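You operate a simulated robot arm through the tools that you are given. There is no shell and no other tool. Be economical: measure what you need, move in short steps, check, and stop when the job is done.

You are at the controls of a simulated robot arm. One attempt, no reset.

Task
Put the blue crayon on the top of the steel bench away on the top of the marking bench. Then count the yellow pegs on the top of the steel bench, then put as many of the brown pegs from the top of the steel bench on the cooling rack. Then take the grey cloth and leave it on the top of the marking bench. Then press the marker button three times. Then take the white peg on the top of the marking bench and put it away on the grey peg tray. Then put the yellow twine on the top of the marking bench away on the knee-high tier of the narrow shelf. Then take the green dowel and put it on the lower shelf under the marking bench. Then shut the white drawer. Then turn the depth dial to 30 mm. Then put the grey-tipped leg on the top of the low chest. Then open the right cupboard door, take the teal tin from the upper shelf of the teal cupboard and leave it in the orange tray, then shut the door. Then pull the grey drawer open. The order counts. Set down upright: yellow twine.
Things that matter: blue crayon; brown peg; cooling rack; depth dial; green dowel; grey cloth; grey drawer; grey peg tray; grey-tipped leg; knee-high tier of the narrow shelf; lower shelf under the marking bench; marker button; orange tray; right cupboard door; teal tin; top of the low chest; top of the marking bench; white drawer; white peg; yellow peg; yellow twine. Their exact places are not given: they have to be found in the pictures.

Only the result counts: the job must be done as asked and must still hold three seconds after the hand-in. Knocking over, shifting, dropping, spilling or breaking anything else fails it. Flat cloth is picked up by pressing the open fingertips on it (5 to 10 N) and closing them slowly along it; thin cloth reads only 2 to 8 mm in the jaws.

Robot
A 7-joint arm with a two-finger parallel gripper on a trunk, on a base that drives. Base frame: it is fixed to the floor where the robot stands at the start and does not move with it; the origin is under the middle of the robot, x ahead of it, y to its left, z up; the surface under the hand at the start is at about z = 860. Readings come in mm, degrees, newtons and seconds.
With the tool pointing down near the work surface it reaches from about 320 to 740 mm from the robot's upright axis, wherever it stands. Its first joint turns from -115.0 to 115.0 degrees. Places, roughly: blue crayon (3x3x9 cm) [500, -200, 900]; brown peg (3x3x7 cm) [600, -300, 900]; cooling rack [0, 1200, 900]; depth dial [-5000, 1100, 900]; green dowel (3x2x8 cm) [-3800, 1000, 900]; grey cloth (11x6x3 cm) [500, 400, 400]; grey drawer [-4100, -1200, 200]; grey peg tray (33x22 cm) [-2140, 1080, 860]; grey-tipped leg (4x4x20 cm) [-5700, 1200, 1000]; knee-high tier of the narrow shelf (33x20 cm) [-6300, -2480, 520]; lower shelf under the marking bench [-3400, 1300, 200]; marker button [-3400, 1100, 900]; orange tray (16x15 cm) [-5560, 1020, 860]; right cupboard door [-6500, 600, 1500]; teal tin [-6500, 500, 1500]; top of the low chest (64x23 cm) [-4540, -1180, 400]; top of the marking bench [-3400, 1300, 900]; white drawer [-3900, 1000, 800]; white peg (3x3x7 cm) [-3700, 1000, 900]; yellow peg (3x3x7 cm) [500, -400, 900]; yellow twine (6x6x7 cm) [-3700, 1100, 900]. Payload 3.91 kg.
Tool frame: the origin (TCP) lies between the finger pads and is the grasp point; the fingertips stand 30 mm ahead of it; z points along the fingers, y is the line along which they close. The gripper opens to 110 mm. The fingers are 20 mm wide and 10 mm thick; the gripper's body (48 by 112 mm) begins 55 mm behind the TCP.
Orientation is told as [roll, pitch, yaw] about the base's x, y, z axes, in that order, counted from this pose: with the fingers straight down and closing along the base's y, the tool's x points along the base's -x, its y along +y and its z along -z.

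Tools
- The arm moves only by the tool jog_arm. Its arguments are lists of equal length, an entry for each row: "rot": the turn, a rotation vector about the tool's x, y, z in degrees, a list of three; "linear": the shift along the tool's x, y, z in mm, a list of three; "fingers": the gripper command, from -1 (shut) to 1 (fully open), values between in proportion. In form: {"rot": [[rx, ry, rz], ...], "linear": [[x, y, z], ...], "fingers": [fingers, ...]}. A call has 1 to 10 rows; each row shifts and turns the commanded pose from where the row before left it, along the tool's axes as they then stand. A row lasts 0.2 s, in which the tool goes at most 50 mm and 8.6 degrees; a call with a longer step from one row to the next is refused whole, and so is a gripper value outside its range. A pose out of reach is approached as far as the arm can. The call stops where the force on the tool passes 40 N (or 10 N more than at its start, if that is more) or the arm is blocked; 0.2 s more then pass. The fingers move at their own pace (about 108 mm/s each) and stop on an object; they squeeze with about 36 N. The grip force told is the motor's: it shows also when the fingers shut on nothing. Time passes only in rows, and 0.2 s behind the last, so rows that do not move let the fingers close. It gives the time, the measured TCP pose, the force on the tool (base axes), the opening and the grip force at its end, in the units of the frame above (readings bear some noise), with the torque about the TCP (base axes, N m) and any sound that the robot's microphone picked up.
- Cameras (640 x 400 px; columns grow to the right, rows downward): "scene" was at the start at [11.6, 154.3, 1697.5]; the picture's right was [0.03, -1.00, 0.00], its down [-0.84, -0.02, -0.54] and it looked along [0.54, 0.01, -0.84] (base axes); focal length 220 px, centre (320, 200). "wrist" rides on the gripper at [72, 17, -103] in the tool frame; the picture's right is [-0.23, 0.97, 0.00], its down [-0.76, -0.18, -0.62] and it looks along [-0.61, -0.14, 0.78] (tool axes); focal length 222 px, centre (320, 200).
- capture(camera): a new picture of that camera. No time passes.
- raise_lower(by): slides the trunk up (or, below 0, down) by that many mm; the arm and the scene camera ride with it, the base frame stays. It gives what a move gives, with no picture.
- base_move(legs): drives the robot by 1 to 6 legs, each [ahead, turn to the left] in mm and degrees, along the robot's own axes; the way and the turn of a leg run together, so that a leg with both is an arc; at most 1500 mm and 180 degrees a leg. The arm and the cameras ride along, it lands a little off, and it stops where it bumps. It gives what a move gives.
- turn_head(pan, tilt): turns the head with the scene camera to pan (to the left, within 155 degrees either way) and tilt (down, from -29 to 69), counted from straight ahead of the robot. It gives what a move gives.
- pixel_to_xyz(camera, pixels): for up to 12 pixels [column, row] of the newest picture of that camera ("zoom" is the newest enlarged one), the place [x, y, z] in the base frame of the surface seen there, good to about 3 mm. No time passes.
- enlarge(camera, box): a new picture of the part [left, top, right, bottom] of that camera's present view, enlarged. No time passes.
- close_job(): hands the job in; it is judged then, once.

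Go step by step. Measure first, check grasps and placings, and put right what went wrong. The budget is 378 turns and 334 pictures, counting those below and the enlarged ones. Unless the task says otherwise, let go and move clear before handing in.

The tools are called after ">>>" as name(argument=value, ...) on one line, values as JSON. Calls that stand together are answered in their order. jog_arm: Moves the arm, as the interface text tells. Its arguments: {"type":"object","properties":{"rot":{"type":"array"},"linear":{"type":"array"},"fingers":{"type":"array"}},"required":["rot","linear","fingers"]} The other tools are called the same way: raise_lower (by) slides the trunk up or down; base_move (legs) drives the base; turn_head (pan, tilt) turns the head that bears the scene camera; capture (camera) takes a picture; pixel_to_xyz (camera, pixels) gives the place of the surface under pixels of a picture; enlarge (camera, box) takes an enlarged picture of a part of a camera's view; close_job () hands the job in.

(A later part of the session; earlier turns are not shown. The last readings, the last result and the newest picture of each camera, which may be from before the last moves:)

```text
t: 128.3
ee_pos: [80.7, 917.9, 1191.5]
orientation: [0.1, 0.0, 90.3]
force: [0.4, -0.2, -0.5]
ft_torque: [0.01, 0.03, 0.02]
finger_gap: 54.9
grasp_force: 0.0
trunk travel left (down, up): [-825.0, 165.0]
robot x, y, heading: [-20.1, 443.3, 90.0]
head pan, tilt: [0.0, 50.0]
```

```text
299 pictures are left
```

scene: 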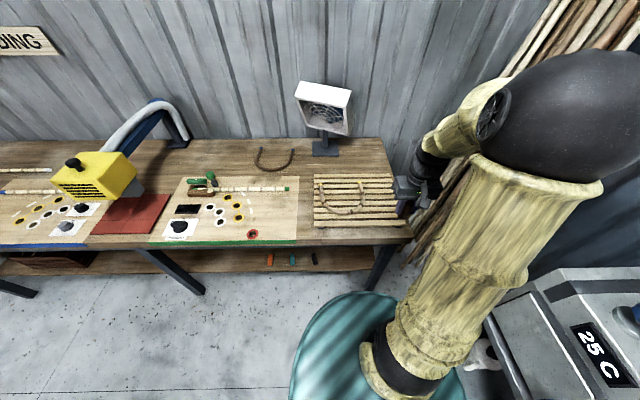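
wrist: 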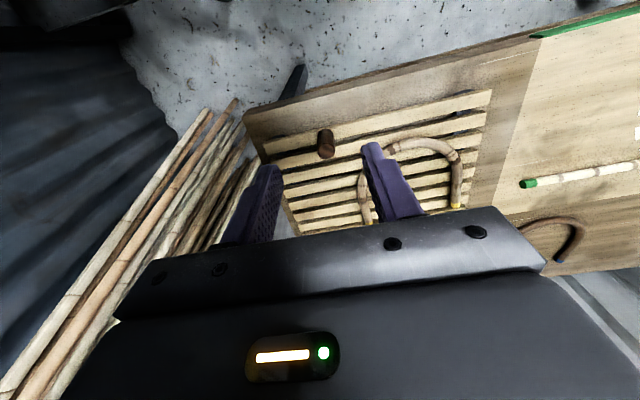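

Peg stands on the slat. Back for the second one.

>>> jog_arm(rot=[[0, 0, 0], [0, 0, 0]], linear=[[40, 0, 0], [30, 0, 0]], fingers=[0.1, 0.1])

>>> base_move(legs=[[-480, 0], [0, -90]])

>>> capture(camera="wrist")

```text
t: 128.9
ee_pos: [80.5, 847.3, 1190.8]
orientation: [-0.1, 0.0, 90.3]
force: [-0.8, -0.2, -0.6]
ft_torque: [0.0, -0.01, -0.01]
finger_gap: 60.6
grasp_force: 0.0
trunk travel left (down, up): [-825.0, 165.0]
robot x, y, heading: [-15.9, 437.6, 89.8]
head pan, tilt: [0.0, 50.0]
```

```text
t: 137.7
ee_pos: [393.1, -137.1, 1190.2]
orientation: [0.0, -0.1, 1.3]
force: [0.0, 0.0, -0.2]
ft_torque: [0.01, 0.0, -0.02]
finger_gap: 60.6
grasp_force: 0.1
trunk travel left (down, up): [-825.0, 165.0]
robot x, y, heading: [-19.1, -49.9, 0.9]
head pan, tilt: [0.0, 50.0]
```

```text
298 pictures are left
```

wrist: 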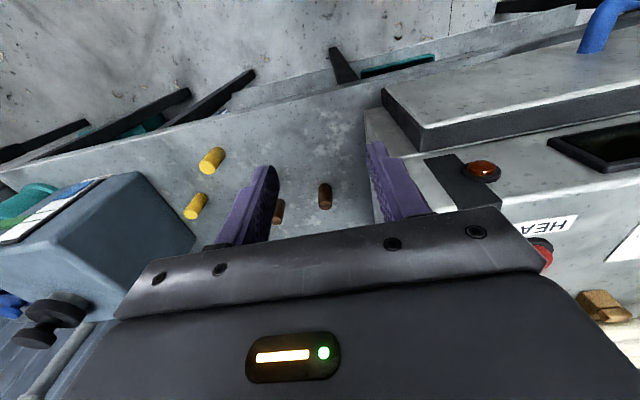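

>>> jog_arm(rot=[[0, 0, 0], [0, 0, 0], [0, 0, 0], [0, 0, 0], [0, 0, 0], [0, 0, 0]], linear=[[-40, -6, 0], [-40, -6, 0], [-40, -6, 0], [-40, -6, 0], [-40, -6, 0], [-15, -6, 40]], fingers=[0.1, 0.1, 0.1, 0.1, 0.1, 0.1])

>>> capture(camera="wrist")

>>> enlarge(camera="wrist", box=[280, 75, 360, 125])

>>> pixel_to_xyz(camera="zoom", pixels=[[290, 180], [290, 210], [290, 240], [320, 180], [320, 210], [320, 240], [350, 210], [260, 210]])

```text
t: 139.1
ee_pos: [609.5, -170.5, 1148.5]
orientation: [0.1, 0.0, 1.3]
force: [0.0, -1.2, -1.5]
ft_torque: [-0.01, 0.02, 0.01]
finger_gap: 60.1
grasp_force: 0.0
trunk travel left (down, up): [-825.0, 165.0]
robot x, y, heading: [-13.7, -49.5, 0.8]
head pan, tilt: [0.0, 50.0]
```

```text
297 pictures are left
```

wrist: 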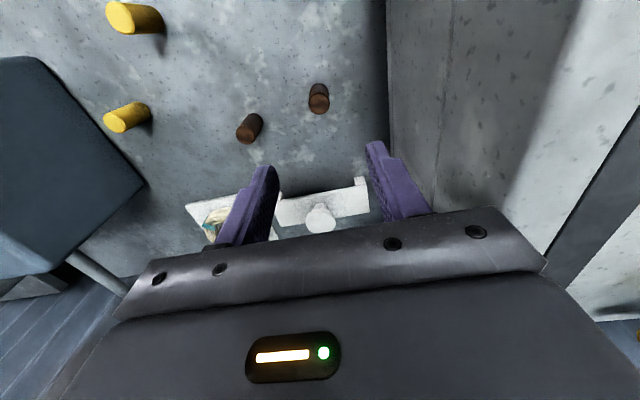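

```text
8.00 times, centred on (320, 100) of wrist
```

zoom: 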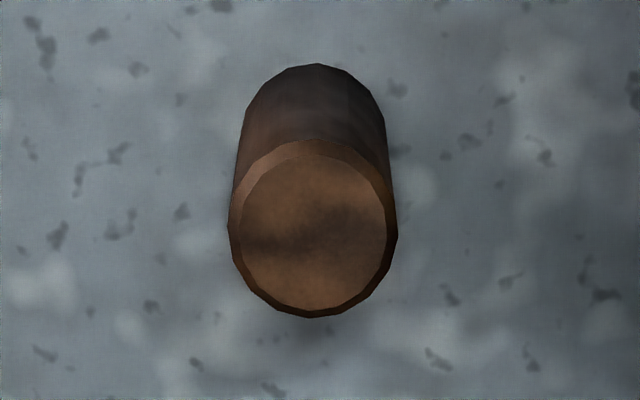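

```text
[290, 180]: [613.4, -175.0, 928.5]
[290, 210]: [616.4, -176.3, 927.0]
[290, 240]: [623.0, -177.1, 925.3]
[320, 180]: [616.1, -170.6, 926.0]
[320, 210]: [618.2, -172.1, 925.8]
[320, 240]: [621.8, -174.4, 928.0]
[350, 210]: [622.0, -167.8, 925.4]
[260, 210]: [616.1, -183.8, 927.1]
```

>>> jog_arm(rot=[[0, 0, 0], [0, 0, 0], [0, 0, 0], [0, 0, 0], [0, 0, 0], [0, 0, 0], [0, 0, 0], [0, 0, 0], [0, 0, 0], [0, 0, 0]], linear=[[-10, -4, 40], [0, 0, 40], [0, 0, 40], [0, 0, 40], [0, 0, 40], [0, 0, 41], [0, 0, 0], [0, 0, 0], [0, 0, 0], [0, 0, 0]], fingers=[0.1, 0.1, 0.1, 0.1, 0.1, 0.1, 0.1, -1, -1, -1])

```text
t: 141.3
ee_pos: [619.2, -170.8, 911.2]
orientation: [0.0, 0.1, 1.2]
force: [1.1, -0.4, -0.1]
ft_torque: [-0.02, -0.01, -0.02]
finger_gap: 28.0
grasp_force: 36.0
trunk travel left (down, up): [-825.0, 165.0]
robot x, y, heading: [-20.5, -47.4, 1.0]
head pan, tilt: [0.0, 50.0]
```

Held. Lift, tuck, drive to the rack.

>>> jog_arm(rot=[[0, 0, 0], [0, 0, 0], [0, 0, 0], [0, 0, 0], [0, 0, 0], [0, 0, 0], [0, 0, 0]], linear=[[0, 0, -45], [0, 0, -45], [0, 0, -45], [0, 0, -45], [0, 0, -45], [0, 0, -45], [0, 0, -20]], fingers=[-1, -1, -1, -1, -1, -1, -1])

>>> jog_arm(rot=[[0, 0, 0], [0, 0, 0], [0, 0, 0], [0, 0, 0], [0, 0, 0]], linear=[[45, 15, 0], [45, 15, 0], [45, 15, 0], [45, 15, 0], [45, 15, 0]], fingers=[-1, -1, -1, -1, -1])

>>> base_move(legs=[[0, 89], [480, 0]])

>>> capture(camera="scene")

```text
t: 142.9
ee_pos: [617.0, -174.4, 1201.5]
orientation: [0.0, -0.1, 1.3]
force: [-0.3, 0.4, 0.0]
ft_torque: [0.0, -0.07, 0.02]
finger_gap: 28.3
grasp_force: 35.9
trunk travel left (down, up): [-825.0, 165.0]
robot x, y, heading: [-21.0, -46.0, 0.7]
head pan, tilt: [0.0, 50.0]
```

```text
t: 144.1
ee_pos: [388.1, -102.4, 1201.0]
orientation: [0.0, -0.1, 1.4]
force: [-0.1, -0.2, -0.5]
ft_torque: [-0.02, -0.04, -0.03]
finger_gap: 28.1
grasp_force: 36.0
trunk travel left (down, up): [-825.0, 165.0]
robot x, y, heading: [-14.8, -46.6, 0.8]
head pan, tilt: [0.0, 50.0]
```

```text
t: 152.9
ee_pos: [27.0, 849.6, 1200.5]
orientation: [-0.1, 0.1, 91.5]
force: [-0.6, 1.1, -0.6]
ft_torque: [-0.02, 0.02, 0.0]
finger_gap: 27.9
grasp_force: 35.9
trunk travel left (down, up): [-825.0, 165.0]
robot x, y, heading: [-26.5, 442.3, 91.1]
head pan, tilt: [0.0, 50.0]
```

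```text
295 pictures are left
```

scene: 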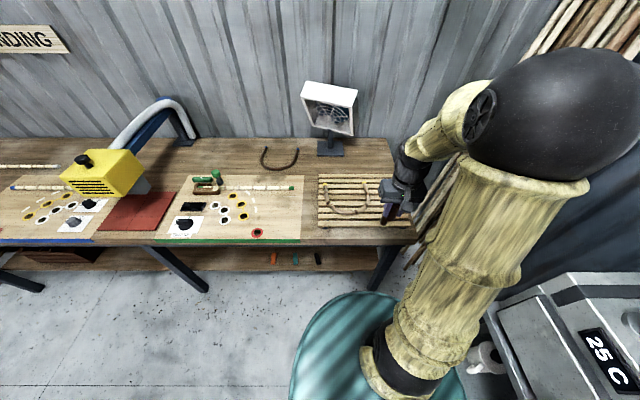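

>>> jog_arm(rot=[[0, 0, 0], [0, 0, 0], [0, 0, 0], [0, 0, 0], [0, 0, 0], [0, 0, 0], [0, 0, 0], [0, 0, 0], [0, 0, 0]], linear=[[-40, 2, 0], [-40, 2, 0], [-40, 2, 0], [-38, 2, 0], [0, 0, 45], [0, 0, 45], [0, 0, 45], [0, 0, 45], [0, 0, 45]], fingers=[-1, -1, -1, -1, -1, -1, -1, -1, -1])

>>> capture(camera="wrist")

```text
t: 154.9
ee_pos: [15.2, 1007.4, 974.4]
orientation: [0.1, 0.0, 91.5]
force: [-1.0, 0.2, 0.1]
ft_torque: [-0.04, -0.02, 0.01]
finger_gap: 28.2
grasp_force: 35.9
trunk travel left (down, up): [-825.0, 165.0]
robot x, y, heading: [-29.4, 440.8, 90.8]
head pan, tilt: [0.0, 50.0]
```

```text
294 pictures are left
```

wrist: 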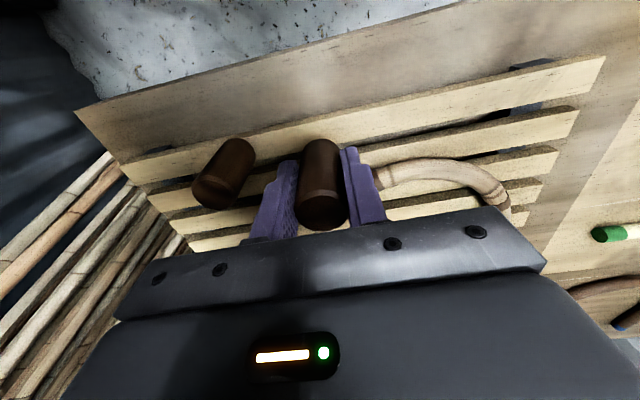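

>>> jog_arm(rot=[[0, 0, 0], [0, 0, 0], [0, 0, 0], [0, 0, 0], [0, 0, 0]], linear=[[0, 0, 27], [0, 0, 4], [0, 0, 2], [0, 0, 1], [0, 0, 0]], fingers=[-1, -1, -1, -1, -1])

```text
t: 156.1
ee_pos: [14.5, 1007.3, 941.2]
orientation: [-0.1, 0.0, 91.5]
force: [0.5, -0.5, -0.5]
ft_torque: [-0.01, 0.02, -0.01]
finger_gap: 28.2
grasp_force: 35.8
trunk travel left (down, up): [-825.0, 165.0]
robot x, y, heading: [-20.1, 441.6, 90.8]
head pan, tilt: [0.0, 50.0]
```

>>> jog_arm(rot=[[0, 0, 0], [0, 0, 0], [0, 0, 0], [0, 0, 0]], linear=[[0, 0, 1], [0, 0, 1], [0, 0, 1], [0, 0, 0]], fingers=[-1, -1, -1, -1])

```text
t: 157.1
ee_pos: [14.4, 1007.4, 941.0]
orientation: [0.0, -0.3, 91.5]
force: [-3.1, 0.2, 21.2]
ft_torque: [0.1, 0.14, 0.01]
finger_gap: 28.1
grasp_force: 35.8
trunk travel left (down, up): [-825.0, 165.0]
robot x, y, heading: [-25.5, 442.6, 91.3]
head pan, tilt: [0.0, 50.0]
```

Firm contact (21 N); back off 1.5 mm then release and rise.

>>> jog_arm(rot=[[0, 0, 0], [0, 0, 0], [0, 0, 0], [0, 0, 0], [0, 0, 0], [0, 0, 0], [0, 0, 0], [0, 0, 0], [0, 0, 0], [0, 0, 0]], linear=[[0, 0, -2], [0, 0, 0], [0, 0, 0], [0, 0, -30], [0, 0, -45], [0, 0, -45], [0, 0, -45], [0, 0, -45], [45, 5, 0], [45, 5, 0]], fingers=[-1, 0, 0, 0, 0, 0, 0, 0, 0, 0])

>>> capture(camera="wrist")

>>> turn_head(pan=-90, tilt=45)

>>> capture(camera="scene")

```text
t: 159.3
ee_pos: [7.5, 916.4, 1148.2]
orientation: [0.1, -0.1, 91.6]
force: [0.4, -0.1, 0.2]
ft_torque: [0.03, -0.01, 0.02]
finger_gap: 54.8
grasp_force: 0.0
trunk travel left (down, up): [-825.0, 165.0]
robot x, y, heading: [-28.7, 441.2, 91.0]
head pan, tilt: [0.0, 50.0]
```

```text
293 pictures are left
```

wrist: 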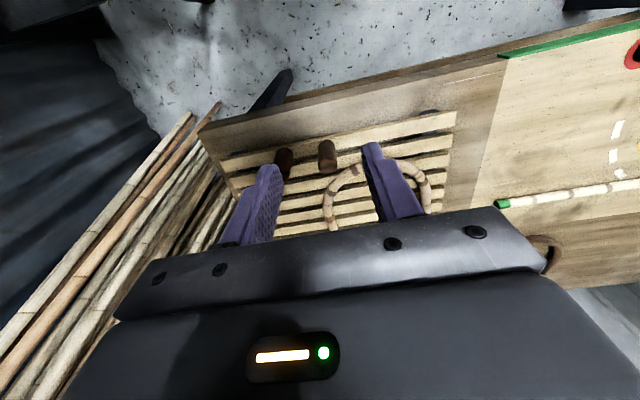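

```text
t: 161.0
ee_pos: [6.3, 917.3, 1147.4]
orientation: [0.1, 0.0, 91.5]
force: [-0.1, 0.5, 0.9]
ft_torque: [0.01, 0.02, 0.0]
finger_gap: 55.2
grasp_force: 0.0
trunk travel left (down, up): [-825.0, 165.0]
robot x, y, heading: [-26.6, 439.1, 90.8]
head pan, tilt: [-90.0, 45.0]
```

```text
292 pictures are left
```

scene: 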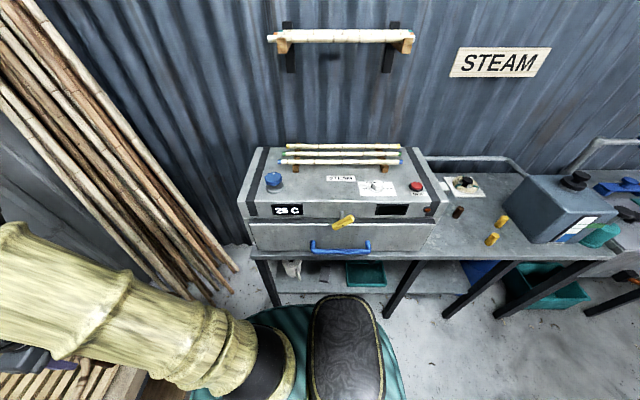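

Both brown pegs stand on the rack. Now the cloth at (290,268): zoom and measure.

>>> enlarge(camera="scene", box=[240, 240, 400, 340])

>>> pixel_to_xyz(camera="zoom", pixels=[[200, 95], [215, 130], [190, 110], [230, 100], [300, 180], [100, 120], [60, 60], [330, 20], [420, 130], [150, 210], [250, 30]])

```text
4.00 times, centred on (320, 290) of scene
```

zoom: 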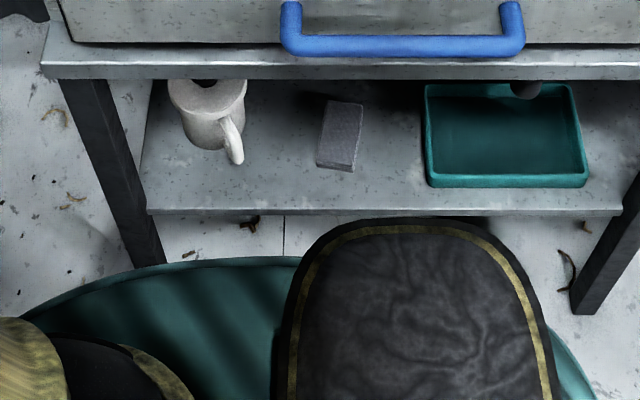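

```text
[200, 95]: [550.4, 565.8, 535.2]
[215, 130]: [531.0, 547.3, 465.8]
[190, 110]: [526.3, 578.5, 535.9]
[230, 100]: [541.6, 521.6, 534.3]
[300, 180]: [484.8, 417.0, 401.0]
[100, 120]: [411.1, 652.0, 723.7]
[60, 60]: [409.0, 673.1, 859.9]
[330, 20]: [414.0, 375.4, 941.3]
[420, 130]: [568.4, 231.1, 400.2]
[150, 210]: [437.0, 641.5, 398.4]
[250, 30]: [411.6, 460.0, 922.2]
```

>>> pixel_to_xyz(camera="zoom", pixels=[[345, 105], [330, 105], [360, 107], [340, 130], [325, 130], [355, 135], [322, 160], [350, 162], [335, 165], [335, 175], [345, 98]])

>>> enlarge(camera="scene", box=[300, 250, 348, 290])

```text
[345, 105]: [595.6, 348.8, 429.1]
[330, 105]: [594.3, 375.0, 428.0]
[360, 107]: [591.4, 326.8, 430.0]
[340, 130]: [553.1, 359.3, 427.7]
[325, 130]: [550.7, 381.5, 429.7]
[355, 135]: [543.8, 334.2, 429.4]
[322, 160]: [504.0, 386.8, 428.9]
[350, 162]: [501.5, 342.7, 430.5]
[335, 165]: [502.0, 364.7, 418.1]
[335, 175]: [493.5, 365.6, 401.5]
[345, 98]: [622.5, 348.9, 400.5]
```

```text
10.00 times, centred on (324, 270) of scene
```

zoom: 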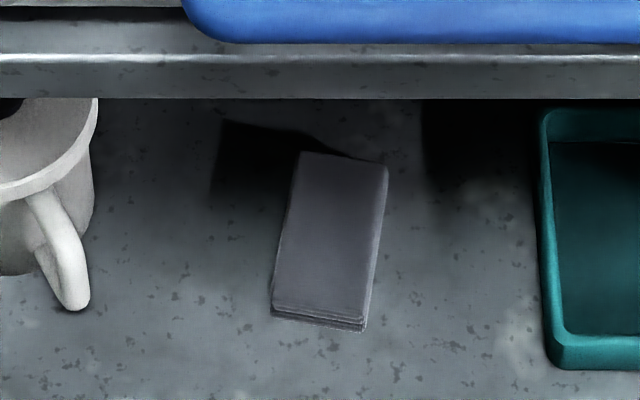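

Folded cloth lies on the lower shelf at centre ≈(552,357), top z 429, yawed ≈-8.5°. I'll retract, turn to face it from further back, and lower the trunk.

>>> jog_arm(rot=[[0, 0, 0], [0, 0, 0]], linear=[[45, 10, 0], [45, 10, 0]], fingers=[0.9, 0.9])

>>> base_move(legs=[[0, -99.5], [-150, 0]])

>>> raise_lower(by=-500)

>>> turn_head(pan=0, tilt=40)

>>> capture(camera="scene")

```text
t: 161.6
ee_pos: [-11.5, 824.3, 1149.6]
orientation: [-0.1, 0.0, 91.5]
force: [0.4, 0.2, 0.1]
ft_torque: [-0.01, -0.02, 0.0]
finger_gap: 104.6
grasp_force: 0.1
trunk travel left (down, up): [-825.0, 165.0]
robot x, y, heading: [-25.0, 442.9, 91.1]
head pan, tilt: [-90.0, 45.0]
```

```text
t: 169.2
ee_pos: [200.5, 382.9, 1149.2]
orientation: [0.0, 0.0, -8.3]
force: [-0.9, 0.4, 1.2]
ft_torque: [-0.01, 0.0, -0.02]
finger_gap: 104.5
grasp_force: 0.1
trunk travel left (down, up): [-825.0, 165.0]
robot x, y, heading: [-174.6, 465.6, -8.8]
head pan, tilt: [-90.0, 45.0]
```

```text
refused: -500 is not a number from -400 to 400
```

```text
t: 170.9
ee_pos: [201.4, 382.5, 1148.7]
orientation: [0.0, 0.0, -8.3]
force: [0.3, 0.0, 0.1]
ft_torque: [-0.01, 0.01, 0.0]
finger_gap: 104.7
grasp_force: 0.2
trunk travel left (down, up): [-825.0, 165.0]
robot x, y, heading: [-175.3, 460.9, -8.8]
head pan, tilt: [0.0, 40.0]
```

```text
289 pictures are left
```

scene: 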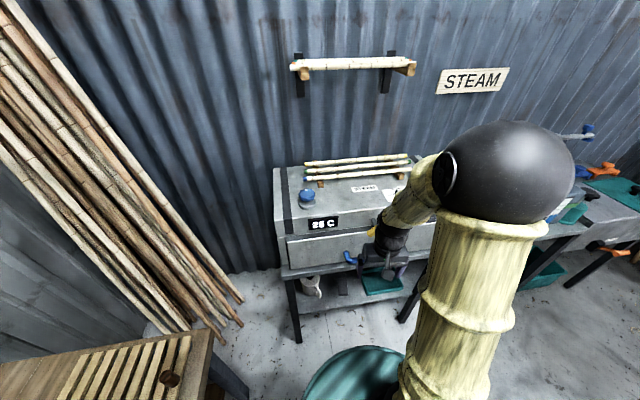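

>>> raise_lower(by=-400)

>>> jog_arm(rot=[[0, -7.5, 0], [0, -7.5, 0], [0, -7.5, 0], [0, -7.5, 0], [0, -7.5, 0], [0, -7.5, 0]], linear=[[0, 0, 0], [0, 0, 0], [0, 0, 0], [0, 0, 0], [0, 0, 0], [0, 0, 0]], fingers=[0.9, 0.9, 0.9, 0.9, 0.9, 0.9])

>>> capture(camera="wrist")

>>> capture(camera="scene")

```text
t: 174.7
ee_pos: [201.2, 383.2, 749.4]
orientation: [0.0, -0.1, -8.2]
force: [0.2, 0.6, 0.7]
ft_torque: [0.0, -0.01, 0.01]
finger_gap: 104.5
grasp_force: 0.1
trunk travel left (down, up): [-425.0, 565.0]
robot x, y, heading: [-174.8, 463.9, -8.7]
head pan, tilt: [0.0, 40.0]
```

```text
t: 176.1
ee_pos: [286.6, 361.1, 782.1]
orientation: [0.1, -45.1, -8.1]
force: [0.2, 0.4, -0.4]
ft_torque: [0.02, -0.03, 0.01]
finger_gap: 104.4
grasp_force: 0.1
out of reach, approached as far as the arm can: row 3, 4, 5, 6
trunk travel left (down, up): [-425.0, 565.0]
robot x, y, heading: [-174.7, 460.6, -9.0]
head pan, tilt: [0.0, 40.0]
```

```text
288 pictures are left
```

wrist: 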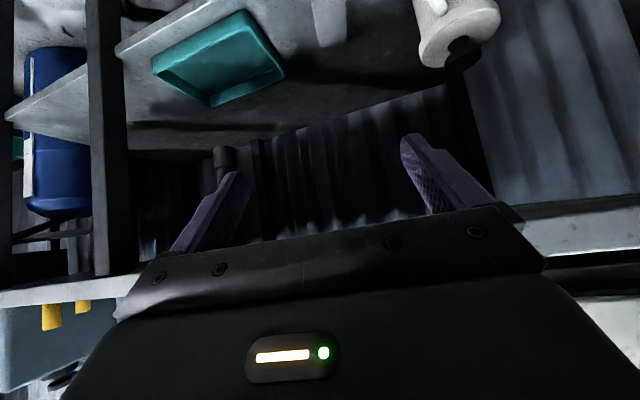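

```text
287 pictures are left
```

scene: 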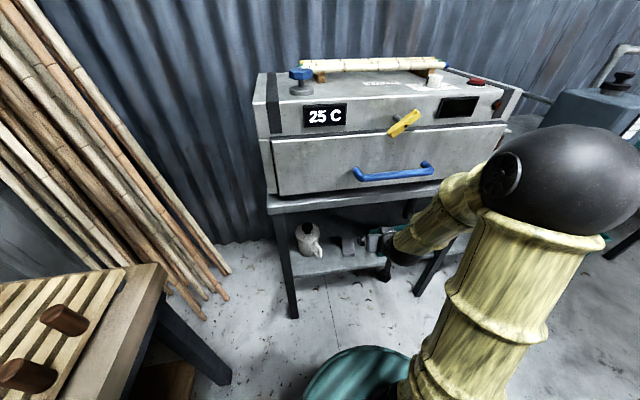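

>>> pixel_to_xyz(camera="scene", pixels=[[560, 170], [500, 180], [540, 240], [470, 200], [285, 205], [430, 215], [440, 300]])

```text
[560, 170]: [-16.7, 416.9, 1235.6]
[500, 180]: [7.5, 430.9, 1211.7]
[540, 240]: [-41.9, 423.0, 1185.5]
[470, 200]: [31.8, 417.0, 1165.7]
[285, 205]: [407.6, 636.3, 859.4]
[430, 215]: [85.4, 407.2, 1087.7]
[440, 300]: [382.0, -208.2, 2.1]
```

Trunk down 200 more, then ahead 130, staying below the bench top.

>>> raise_lower(by=-230)

>>> base_move(legs=[[120, 0]])

>>> capture(camera="wrist")

>>> capture(camera="scene")

```text
t: 178.5
ee_pos: [285.4, 359.7, 551.7]
orientation: [0.1, -44.9, -8.3]
force: [0.5, 0.0, 0.3]
ft_torque: [0.0, -0.02, -0.01]
finger_gap: 104.4
grasp_force: 0.1
trunk travel left (down, up): [-195.0, 795.0]
robot x, y, heading: [-174.9, 460.7, -9.1]
head pan, tilt: [0.0, 40.0]
```

```text
t: 179.8
ee_pos: [402.8, 342.5, 551.2]
orientation: [0.1, -44.9, -8.2]
force: [0.3, -0.4, -0.8]
ft_torque: [0.0, 0.0, 0.02]
finger_gap: 104.1
grasp_force: 0.0
trunk travel left (down, up): [-195.0, 795.0]
robot x, y, heading: [-59.6, 444.2, -8.9]
head pan, tilt: [0.0, 40.0]
```

```text
286 pictures are left
```

wrist: 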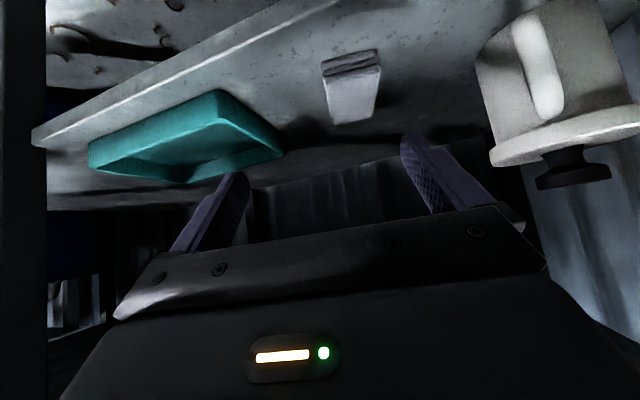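

```text
285 pictures are left
```

scene: 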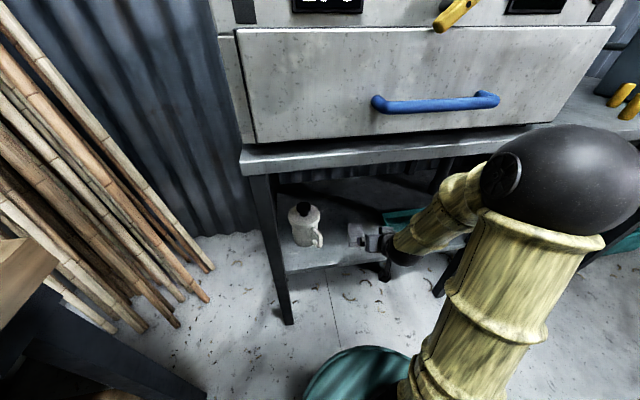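

>>> pixel_to_xyz(camera="wrist", pixels=[[352, 95], [328, 72], [379, 65], [336, 120], [372, 115], [350, 75], [350, 55], [310, 100], [500, 100], [270, 150]])

>>> pixel_to_xyz(camera="scene", pixels=[[540, 180], [440, 210], [400, 250]])

```text
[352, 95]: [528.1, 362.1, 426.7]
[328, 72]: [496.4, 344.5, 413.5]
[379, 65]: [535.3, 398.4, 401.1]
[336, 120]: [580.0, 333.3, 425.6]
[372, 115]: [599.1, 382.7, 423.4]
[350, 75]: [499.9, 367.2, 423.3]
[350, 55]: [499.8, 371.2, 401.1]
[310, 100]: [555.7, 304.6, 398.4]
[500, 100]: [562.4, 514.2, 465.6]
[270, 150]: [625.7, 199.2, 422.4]
```

```text
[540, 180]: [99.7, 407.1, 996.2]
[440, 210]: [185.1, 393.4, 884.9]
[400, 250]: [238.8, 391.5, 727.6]
```

Cloth centre ≈(550,359). Moving above it at z≈490, still tilted 45°.

>>> jog_arm(rot=[[0, 0, 0], [0, 0, 0], [0, 0, 0], [0, 0, 0], [0, 0, 0]], linear=[[-11.5, 7.4, 28.8], [-11.5, 7.4, 28.8], [-11.5, 7.4, 28.8], [-11.5, 7.4, 28.8], [-11.5, 7.4, 28.8]], fingers=[0.9, 0.9, 0.9, 0.9, 0.9])

>>> capture(camera="wrist")

>>> enlarge(camera="scene", box=[240, 120, 560, 320])

```text
t: 181.1
ee_pos: [548.1, 359.9, 491.8]
orientation: [0.2, -44.9, -8.2]
force: [0.0, -0.2, -0.1]
ft_torque: [0.01, 0.03, 0.01]
finger_gap: 104.2
grasp_force: 0.0
trunk travel left (down, up): [-195.0, 795.0]
robot x, y, heading: [-56.8, 442.4, -8.8]
head pan, tilt: [0.0, 40.0]
```

```text
284 pictures are left
```

wrist: 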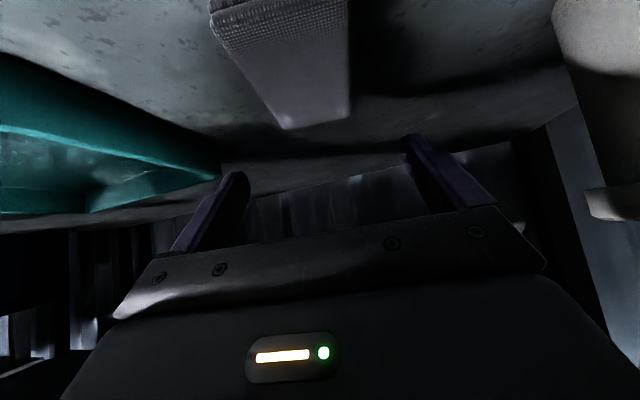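

```text
2.00 times, centred on (400, 220) of scene
```

zoom: 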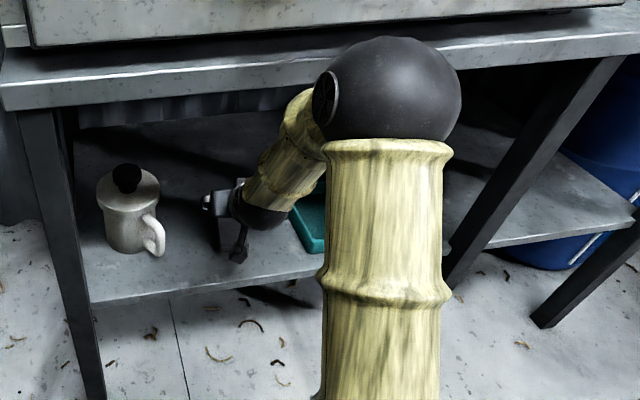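

>>> pixel_to_xyz(camera="zoom", pixels=[[390, 50], [440, 80], [340, 60], [300, 110], [290, 200]])

>>> pixel_to_xyz(camera="wrist", pixels=[[290, 60], [250, 30], [340, 20], [330, 112], [275, 110], [345, 60], [240, 60]])

```text
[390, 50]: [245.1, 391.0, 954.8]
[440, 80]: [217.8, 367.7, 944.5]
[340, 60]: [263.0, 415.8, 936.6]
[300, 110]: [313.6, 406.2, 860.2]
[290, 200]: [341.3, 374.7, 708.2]
```

```text
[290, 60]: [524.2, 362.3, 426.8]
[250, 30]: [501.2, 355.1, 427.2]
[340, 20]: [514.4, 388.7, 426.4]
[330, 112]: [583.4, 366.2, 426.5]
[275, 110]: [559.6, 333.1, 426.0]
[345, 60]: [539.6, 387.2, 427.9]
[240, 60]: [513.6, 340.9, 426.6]
```

Aligned. Lower with the trunk by 59 mm so the fingertips reach just over the shelf.

>>> raise_lower(by=-58)

>>> jog_arm(rot=[[0, 0, 0], [0, 0, 0], [0, 0, 0], [0, 0, 0], [0, 0, 0], [0, 0, 0]], linear=[[0, 0, 0], [0, 0, 0], [0, 0, 0], [0, 0, 0], [0, 0, 0], [0, 0, 0]], fingers=[0.4, 0.1, -0.2, -0.5, -1, -1])

>>> capture(camera="wrist")

```text
t: 182.0
ee_pos: [548.5, 358.9, 431.8]
orientation: [0.2, -45.0, -8.2]
force: [-0.2, 0.6, 0.3]
ft_torque: [-0.01, -0.01, -0.02]
finger_gap: 104.5
grasp_force: 0.0
trunk travel left (down, up): [-137.0, 853.0]
robot x, y, heading: [-56.0, 447.0, -8.8]
head pan, tilt: [0.0, 40.0]
```

```text
t: 183.4
ee_pos: [548.1, 358.9, 432.5]
orientation: [0.0, -44.9, -8.1]
force: [-0.8, 1.0, 0.7]
ft_torque: [-0.03, 0.0, -0.08]
finger_gap: 59.3
grasp_force: 36.1
trunk travel left (down, up): [-137.0, 853.0]
robot x, y, heading: [-62.0, 442.5, -8.8]
head pan, tilt: [0.0, 40.0]
```

```text
282 pictures are left
```

wrist: 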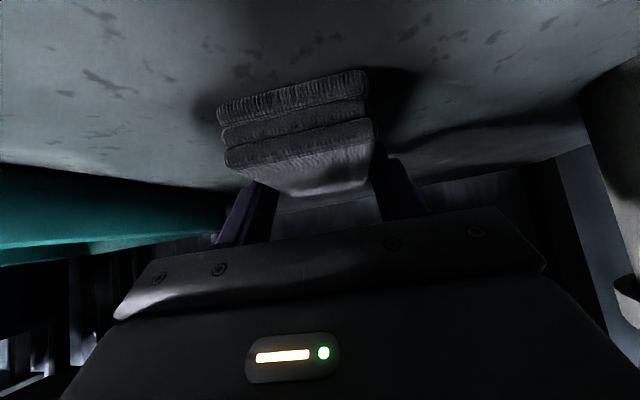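

Gripped solidly at 59 mm. Lift 60 with the trunk and back out.

>>> raise_lower(by=60)

>>> capture(camera="wrist")

>>> jog_arm(rot=[[0, 0, 0], [0, 0, 0], [0, 0, 0], [0, 0, 0], [0, 0, 0]], linear=[[20, 0, -20], [20, 0, -20], [20, 0, -20], [20, 0, -20], [20, 0, -20]], fingers=[-1, -1, -1, -1, -1])

>>> base_move(legs=[[-250, 0]])

>>> capture(camera="wrist")

```text
t: 184.4
ee_pos: [547.0, 360.6, 492.0]
orientation: [0.2, -44.9, -8.2]
force: [-0.3, 0.8, 0.2]
ft_torque: [0.03, -0.01, -0.02]
finger_gap: 58.9
grasp_force: 36.1
trunk travel left (down, up): [-197.0, 793.0]
robot x, y, heading: [-57.4, 446.9, -8.6]
head pan, tilt: [0.0, 40.0]
```

```text
281 pictures are left
```

wrist: 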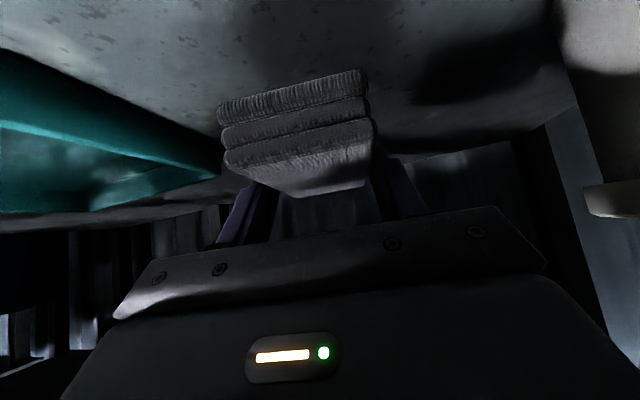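

```text
t: 185.6
ee_pos: [421.9, 377.4, 493.0]
orientation: [0.1, -44.9, -8.2]
force: [0.2, -0.1, 0.0]
ft_torque: [0.0, -0.04, -0.01]
finger_gap: 58.7
grasp_force: 36.3
out of reach, approached as far as the arm can: row 5
trunk travel left (down, up): [-197.0, 793.0]
robot x, y, heading: [-59.3, 445.7, -9.1]
head pan, tilt: [0.0, 40.0]
```

```text
t: 187.7
ee_pos: [172.3, 416.3, 491.0]
orientation: [0.1, -44.8, -8.2]
force: [0.9, 0.4, -1.2]
ft_torque: [-0.04, -0.01, -0.01]
finger_gap: 59.1
grasp_force: 35.6
trunk travel left (down, up): [-197.0, 793.0]
robot x, y, heading: [-309.2, 485.3, -8.9]
head pan, tilt: [0.0, 40.0]
```

```text
280 pictures are left
```

wrist: 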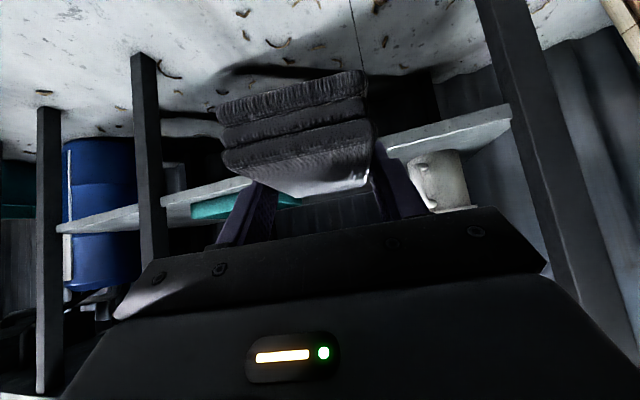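

Cloth is out. Raise the trunk, level the tool, and drive to the marking bench.

>>> raise_lower(by=400)

>>> raise_lower(by=228)

>>> jog_arm(rot=[[0, 7.5, 0], [0, 7.5, 0], [0, 7.5, 0], [0, 7.5, 0], [0, 7.5, 0], [0, 7.5, 0]], linear=[[0, 0, 0], [0, 0, 0], [0, 0, 0], [0, 0, 0], [0, 0, 0], [0, 0, 0]], fingers=[-1, -1, -1, -1, -1, -1])

>>> base_move(legs=[[0, -171], [1500, 0]])

```text
t: 191.5
ee_pos: [171.7, 417.2, 890.7]
orientation: [0.1, -44.8, -8.3]
force: [0.1, 0.5, 0.5]
ft_torque: [-0.01, 0.05, -0.04]
finger_gap: 58.8
grasp_force: 35.9
trunk travel left (down, up): [-597.0, 393.0]
robot x, y, heading: [-311.7, 483.4, -8.8]
head pan, tilt: [0.0, 40.0]
```

```text
t: 193.9
ee_pos: [173.5, 416.9, 1119.9]
orientation: [0.2, -44.8, -8.3]
force: [0.7, 0.4, 0.1]
ft_torque: [0.02, -0.03, 0.0]
finger_gap: 59.0
grasp_force: 35.9
trunk travel left (down, up): [-825.0, 165.0]
robot x, y, heading: [-312.8, 483.4, -8.8]
head pan, tilt: [0.0, 40.0]
```

```text
t: 195.3
ee_pos: [172.8, 415.9, 1119.7]
orientation: [0.0, 0.4, -8.3]
force: [0.2, -0.3, -1.6]
ft_torque: [0.02, 0.0, 0.01]
finger_gap: 58.9
grasp_force: 35.9
trunk travel left (down, up): [-825.0, 165.0]
robot x, y, heading: [-309.3, 485.3, -8.9]
head pan, tilt: [0.0, 40.0]
```

```text
t: 214.2
ee_pos: [-2288.6, 480.3, 1118.6]
orientation: [0.0, 0.2, 180.0]
force: [-0.9, 0.8, -1.0]
ft_torque: [-0.02, 0.0, 0.0]
finger_gap: 58.8
grasp_force: 36.5
trunk travel left (down, up): [-825.0, 165.0]
robot x, y, heading: [-1801.1, 479.8, 179.5]
head pan, tilt: [0.0, 40.0]
```

>>> base_move(legs=[[1500, 0], [260, 0], [0, -89.5]])

>>> turn_head(pan=0, tilt=55)

>>> capture(camera="scene")

>>> capture(camera="wrist")

```text
t: 230.2
ee_pos: [-3565.8, 975.8, 1118.7]
orientation: [0.0, 0.2, 90.3]
force: [-0.3, -0.4, 0.0]
ft_torque: [0.0, 0.02, -0.04]
finger_gap: 59.1
grasp_force: 36.0
trunk travel left (down, up): [-825.0, 165.0]
robot x, y, heading: [-3565.8, 488.8, 89.8]
head pan, tilt: [0.0, 40.0]
```

```text
t: 231.0
ee_pos: [-3567.0, 975.3, 1120.1]
orientation: [-0.1, 0.2, 90.4]
force: [-0.9, -0.7, 0.3]
ft_torque: [0.02, 0.0, 0.01]
finger_gap: 58.9
grasp_force: 36.1
trunk travel left (down, up): [-825.0, 165.0]
robot x, y, heading: [-3558.9, 489.0, 89.6]
head pan, tilt: [0.0, 55.0]
```

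```text
279 pictures are left
```

scene: 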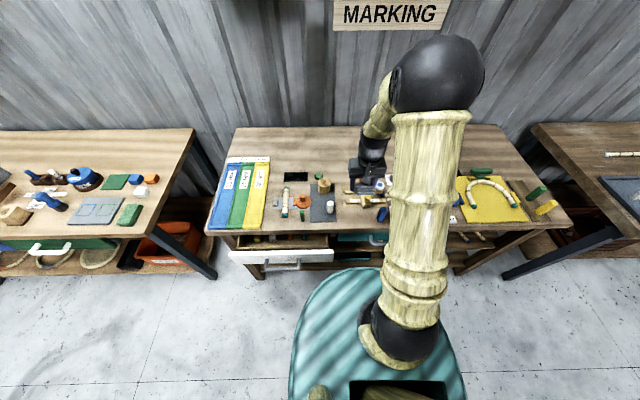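

```text
278 pictures are left
```

wrist: 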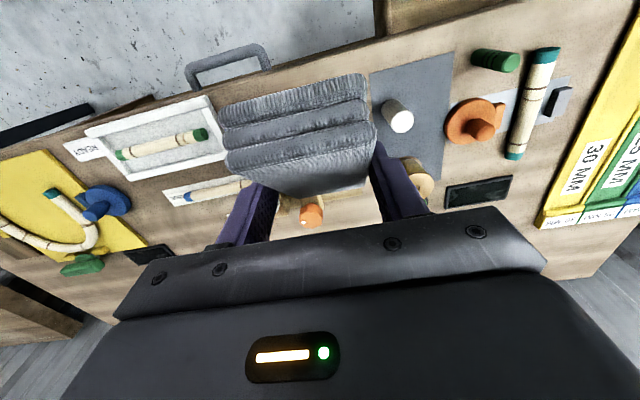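

The cloth must be laid flat: tilt the tool 45° again, then lower toward (-3560,1003).

>>> jog_arm(rot=[[0, -7.5, 0], [0, -7.5, 0], [0, -7.5, 0], [0, -7.5, 0], [0, -7.5, 0], [0, -7.5, 0], [0, 0, 0], [0, 0, 0], [0, 0, 0], [0, 0, 0]], linear=[[0, 0, 0], [0, 0, 0], [0, 0, 0], [0, 0, 0], [0, 0, 0], [0, 0, 0], [21.5, -1.5, 31.5], [21.5, -1.5, 31.5], [21.5, -1.5, 31.5], [21.5, -1.5, 31.5]], fingers=[-1, -1, -1, -1, -1, -1, -1, -1, -1, -1])

>>> capture(camera="wrist")

>>> enlarge(camera="scene", box=[260, 130, 460, 255])

```text
t: 233.2
ee_pos: [-3562.1, 1002.6, 967.9]
orientation: [0.1, -44.8, 90.2]
force: [0.5, 0.6, 0.3]
ft_torque: [-0.01, 0.0, 0.01]
finger_gap: 59.1
grasp_force: 35.8
trunk travel left (down, up): [-825.0, 165.0]
robot x, y, heading: [-3565.8, 490.2, 89.7]
head pan, tilt: [0.0, 55.0]
```

```text
277 pictures are left
```

wrist: 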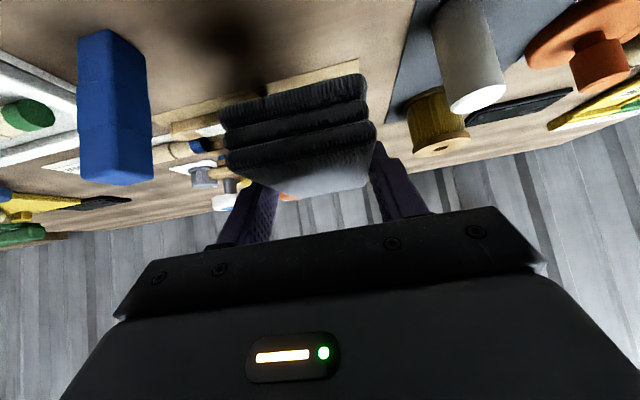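

```text
3.20 times, centred on (360, 192) of scene
```

zoom: 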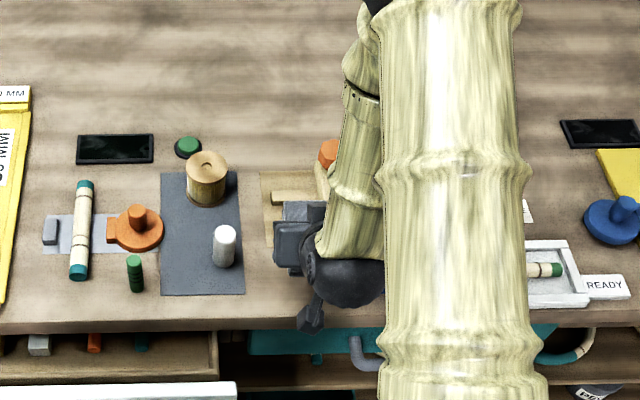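

>>> pixel_to_xyz(camera="zoom", pixels=[[268, 240], [268, 180], [280, 195], [222, 240], [205, 165], [238, 290], [225, 260]])

>>> pixel_to_xyz(camera="wrist", pixels=[[350, 65], [270, 85], [190, 120], [390, 60], [200, 60]])

```text
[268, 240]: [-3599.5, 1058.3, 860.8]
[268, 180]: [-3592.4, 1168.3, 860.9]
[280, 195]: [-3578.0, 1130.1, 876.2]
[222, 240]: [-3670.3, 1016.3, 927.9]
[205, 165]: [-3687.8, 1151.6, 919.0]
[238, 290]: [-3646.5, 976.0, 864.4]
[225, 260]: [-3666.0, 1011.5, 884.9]
```

```text
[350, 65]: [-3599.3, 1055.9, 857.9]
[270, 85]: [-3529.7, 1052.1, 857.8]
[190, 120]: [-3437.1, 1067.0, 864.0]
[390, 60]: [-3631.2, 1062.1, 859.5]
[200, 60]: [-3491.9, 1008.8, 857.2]
```

Plate edge is at y≈1052, so I set down at y≈988: lower to z≈893.

>>> jog_arm(rot=[[0, 0, 0], [0, 0, 0], [0, 0, 0], [0, 0, 0]], linear=[[20, 0, 12], [20, 0, 12], [20, 0, 15], [0, 0, 0]], fingers=[-1, -1, -1, -1])

>>> capture(camera="wrist")

```text
t: 234.2
ee_pos: [-3561.4, 985.2, 900.3]
orientation: [0.1, -44.8, 90.1]
force: [-0.2, 0.9, -1.0]
ft_torque: [0.01, 0.0, 0.0]
finger_gap: 59.1
grasp_force: 36.2
trunk travel left (down, up): [-825.0, 165.0]
robot x, y, heading: [-3563.5, 490.0, 89.6]
head pan, tilt: [0.0, 55.0]
```

```text
275 pictures are left
```

wrist: 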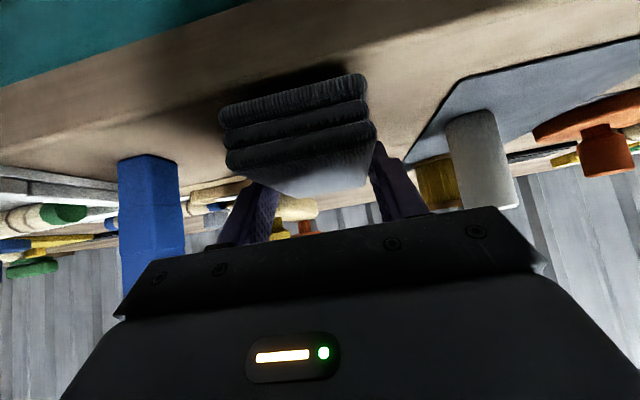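

>>> jog_arm(rot=[[0, 0, 0], [0, 0, 0], [0, 0, 0], [0, 0, 0]], linear=[[2.5, 0, 2.5], [1.5, 0, 1.5], [1, 0, 1], [0, 0, 0]], fingers=[-1, -1, -1, -1])

```text
t: 235.2
ee_pos: [-3559.2, 986.8, 892.9]
orientation: [0.0, -44.8, 90.2]
force: [-0.5, 1.1, -0.1]
ft_torque: [-0.02, 0.0, 0.03]
finger_gap: 59.1
grasp_force: 35.9
trunk travel left (down, up): [-825.0, 165.0]
robot x, y, heading: [-3562.0, 489.5, 89.5]
head pan, tilt: [0.0, 55.0]
```

>>> jog_arm(rot=[[0, 0, 0], [0, 0, 0], [0, 0, 0]], linear=[[0.7, 0, 0.7], [0.7, 0, 0.7], [0, 0, 0]], fingers=[-1, -1, -1])

```text
t: 236.0
ee_pos: [-3559.2, 986.3, 893.1]
orientation: [0.0, -45.0, 90.2]
force: [3.1, -2.5, 15.6]
ft_torque: [-0.33, -0.16, -0.03]
finger_gap: 59.2
grasp_force: 36.0
trunk travel left (down, up): [-825.0, 165.0]
robot x, y, heading: [-3567.5, 491.2, 90.0]
head pan, tilt: [0.0, 55.0]
```

Contact; release and lift straight up, then level the tool.

>>> jog_arm(rot=[[0, 0, 0], [0, 0, 0], [0, 0, 0], [0, 0, 0], [0, 0, 0], [0, 0, 0], [0, 0, 0], [0, 0, 0]], linear=[[0, 0, 0], [0, 0, 0], [-15, 0, -15], [-30, 0, -30], [-30, 0, -30], [-30, 0, -30], [-30, 0, -30], [-15, 0, -15]], fingers=[0.55, 0.55, 0.55, 0.55, 0.55, 0.55, 0.55, 0.55])

>>> jog_arm(rot=[[0, 7.5, 0], [0, 7.5, 0], [0, 7.5, 0], [0, 7.5, 0], [0, 7.5, 0], [0, 7.5, 0]], linear=[[0, 0, 0], [0, 0, 0], [0, 0, 0], [0, 0, 0], [0, 0, 0], [0, 0, 0]], fingers=[0.1, 0.1, 0.1, 0.1, 0.1, 0.1])

>>> capture(camera="wrist")

```text
t: 237.8
ee_pos: [-3560.6, 987.7, 1101.9]
orientation: [0.1, -44.8, 90.2]
force: [-0.5, 0.2, 0.1]
ft_torque: [0.02, -0.01, 0.0]
finger_gap: 85.0
grasp_force: 0.0
trunk travel left (down, up): [-825.0, 165.0]
robot x, y, heading: [-3564.5, 490.5, 89.8]
head pan, tilt: [0.0, 55.0]
```

```text
t: 239.2
ee_pos: [-3562.2, 988.8, 1101.6]
orientation: [0.0, 0.4, 90.3]
force: [0.8, -0.3, -0.2]
ft_torque: [0.01, 0.01, 0.02]
finger_gap: 60.4
grasp_force: 0.2
trunk travel left (down, up): [-825.0, 165.0]
robot x, y, heading: [-3564.9, 488.2, 89.9]
head pan, tilt: [0.0, 55.0]
```

```text
274 pictures are left
```

wrist: 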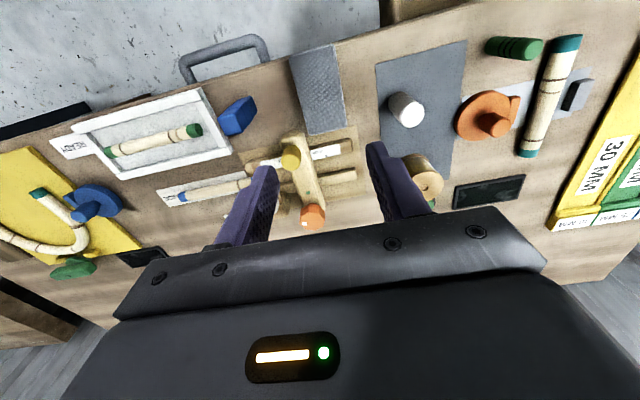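

Cloth lies flat at (320,90). Now I clear the view to identify the marker button.

>>> jog_arm(rot=[[0, 0, 0], [0, 0, 0], [0, 0, 0], [0, 0, 0], [0, 0, 0], [0, 0, 0]], linear=[[15, -45, 0], [15, -45, 0], [15, -45, 0], [15, -45, 0], [15, -45, 0], [15, -45, 0]], fingers=[0, 0, 0, 0, 0, 0])

>>> enlarge(camera="scene", box=[260, 130, 460, 255])

>>> capture(camera="wrist")

```text
t: 240.6
ee_pos: [-3286.9, 899.7, 1102.3]
orientation: [0.1, 0.2, 90.3]
force: [0.1, 0.0, -0.2]
ft_torque: [-0.02, 0.1, -0.02]
finger_gap: 54.9
grasp_force: 0.0
trunk travel left (down, up): [-825.0, 165.0]
robot x, y, heading: [-3563.1, 491.5, 89.8]
head pan, tilt: [0.0, 55.0]
```

```text
3.20 times, centred on (360, 192) of scene
```

zoom: 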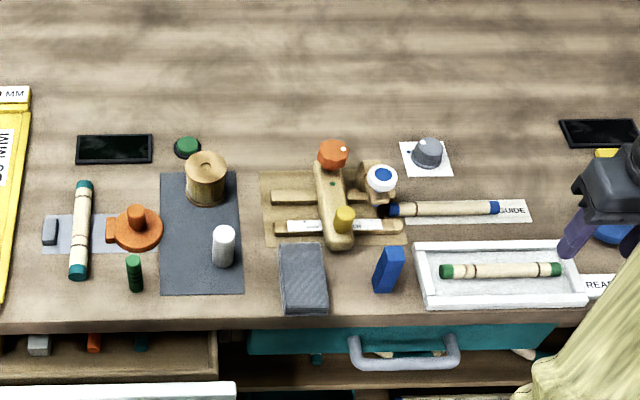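

```text
272 pictures are left
```

wrist: 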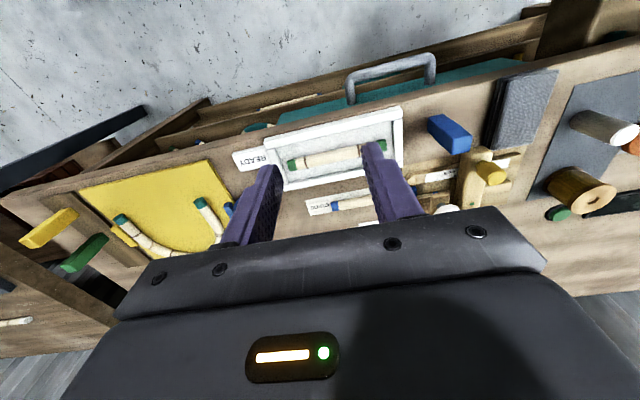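

>>> enlarge(camera="scene", box=[335, 160, 415, 210])

>>> pixel_to_xyz(camera="zoom", pixels=[[360, 140], [330, 140], [390, 140], [360, 120], [360, 165], [350, 190], [230, 240], [180, 80], [310, 140]])

```text
8.00 times, centred on (375, 185) of scene
```

zoom: 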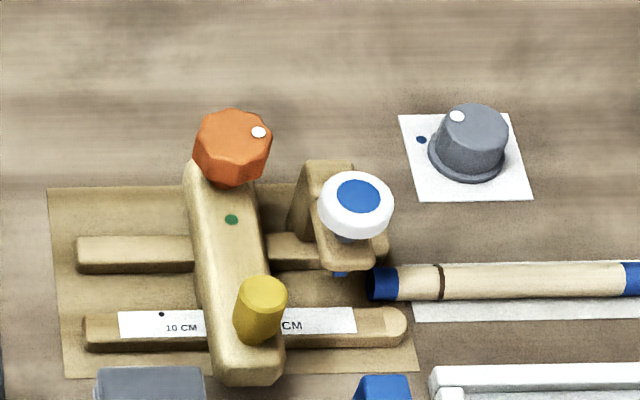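

```text
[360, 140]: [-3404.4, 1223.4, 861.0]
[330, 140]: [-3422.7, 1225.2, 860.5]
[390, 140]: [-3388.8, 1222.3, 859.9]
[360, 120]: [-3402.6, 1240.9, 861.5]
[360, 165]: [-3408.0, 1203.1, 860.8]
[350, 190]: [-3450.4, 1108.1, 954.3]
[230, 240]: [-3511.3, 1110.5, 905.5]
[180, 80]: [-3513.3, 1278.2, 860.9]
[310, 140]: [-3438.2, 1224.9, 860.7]
```

The white knob with blue top (zoom 357,195) over the jig is the marker plunger. Fine measurement, then I move over it with fingers shut.

>>> pixel_to_xyz(camera="zoom", pixels=[[357, 195], [325, 197], [388, 197], [357, 176], [357, 214], [340, 190], [375, 205]])

>>> jog_arm(rot=[[0, 0, 0], [0, 0, 0], [0, 0, 0], [0, 0, 0], [0, 0, 0]], linear=[[-42, 20, 0], [-42, 20, 0], [-42, 40, 0], [-42, 40, 0], [-40, 40, 0]], fingers=[-1, -1, -1, -1, -1])

>>> capture(camera="wrist")

```text
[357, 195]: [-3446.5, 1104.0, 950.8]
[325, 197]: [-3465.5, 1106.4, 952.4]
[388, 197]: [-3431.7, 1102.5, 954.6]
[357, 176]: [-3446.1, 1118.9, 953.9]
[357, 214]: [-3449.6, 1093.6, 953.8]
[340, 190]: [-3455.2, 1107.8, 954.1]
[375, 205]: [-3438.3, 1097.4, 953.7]
```

```text
refused: row 3 steps farther than a row can; nothing moved
```

```text
270 pictures are left
```

wrist: 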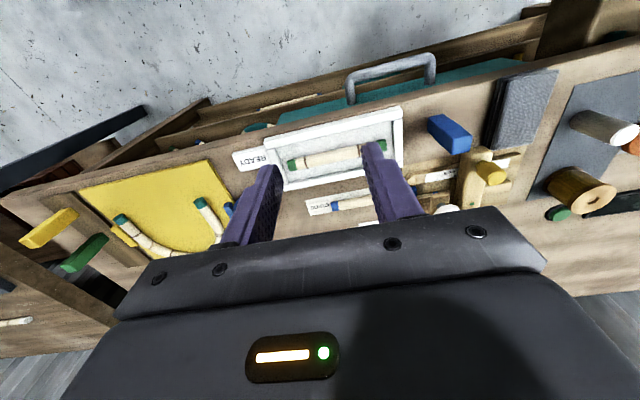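

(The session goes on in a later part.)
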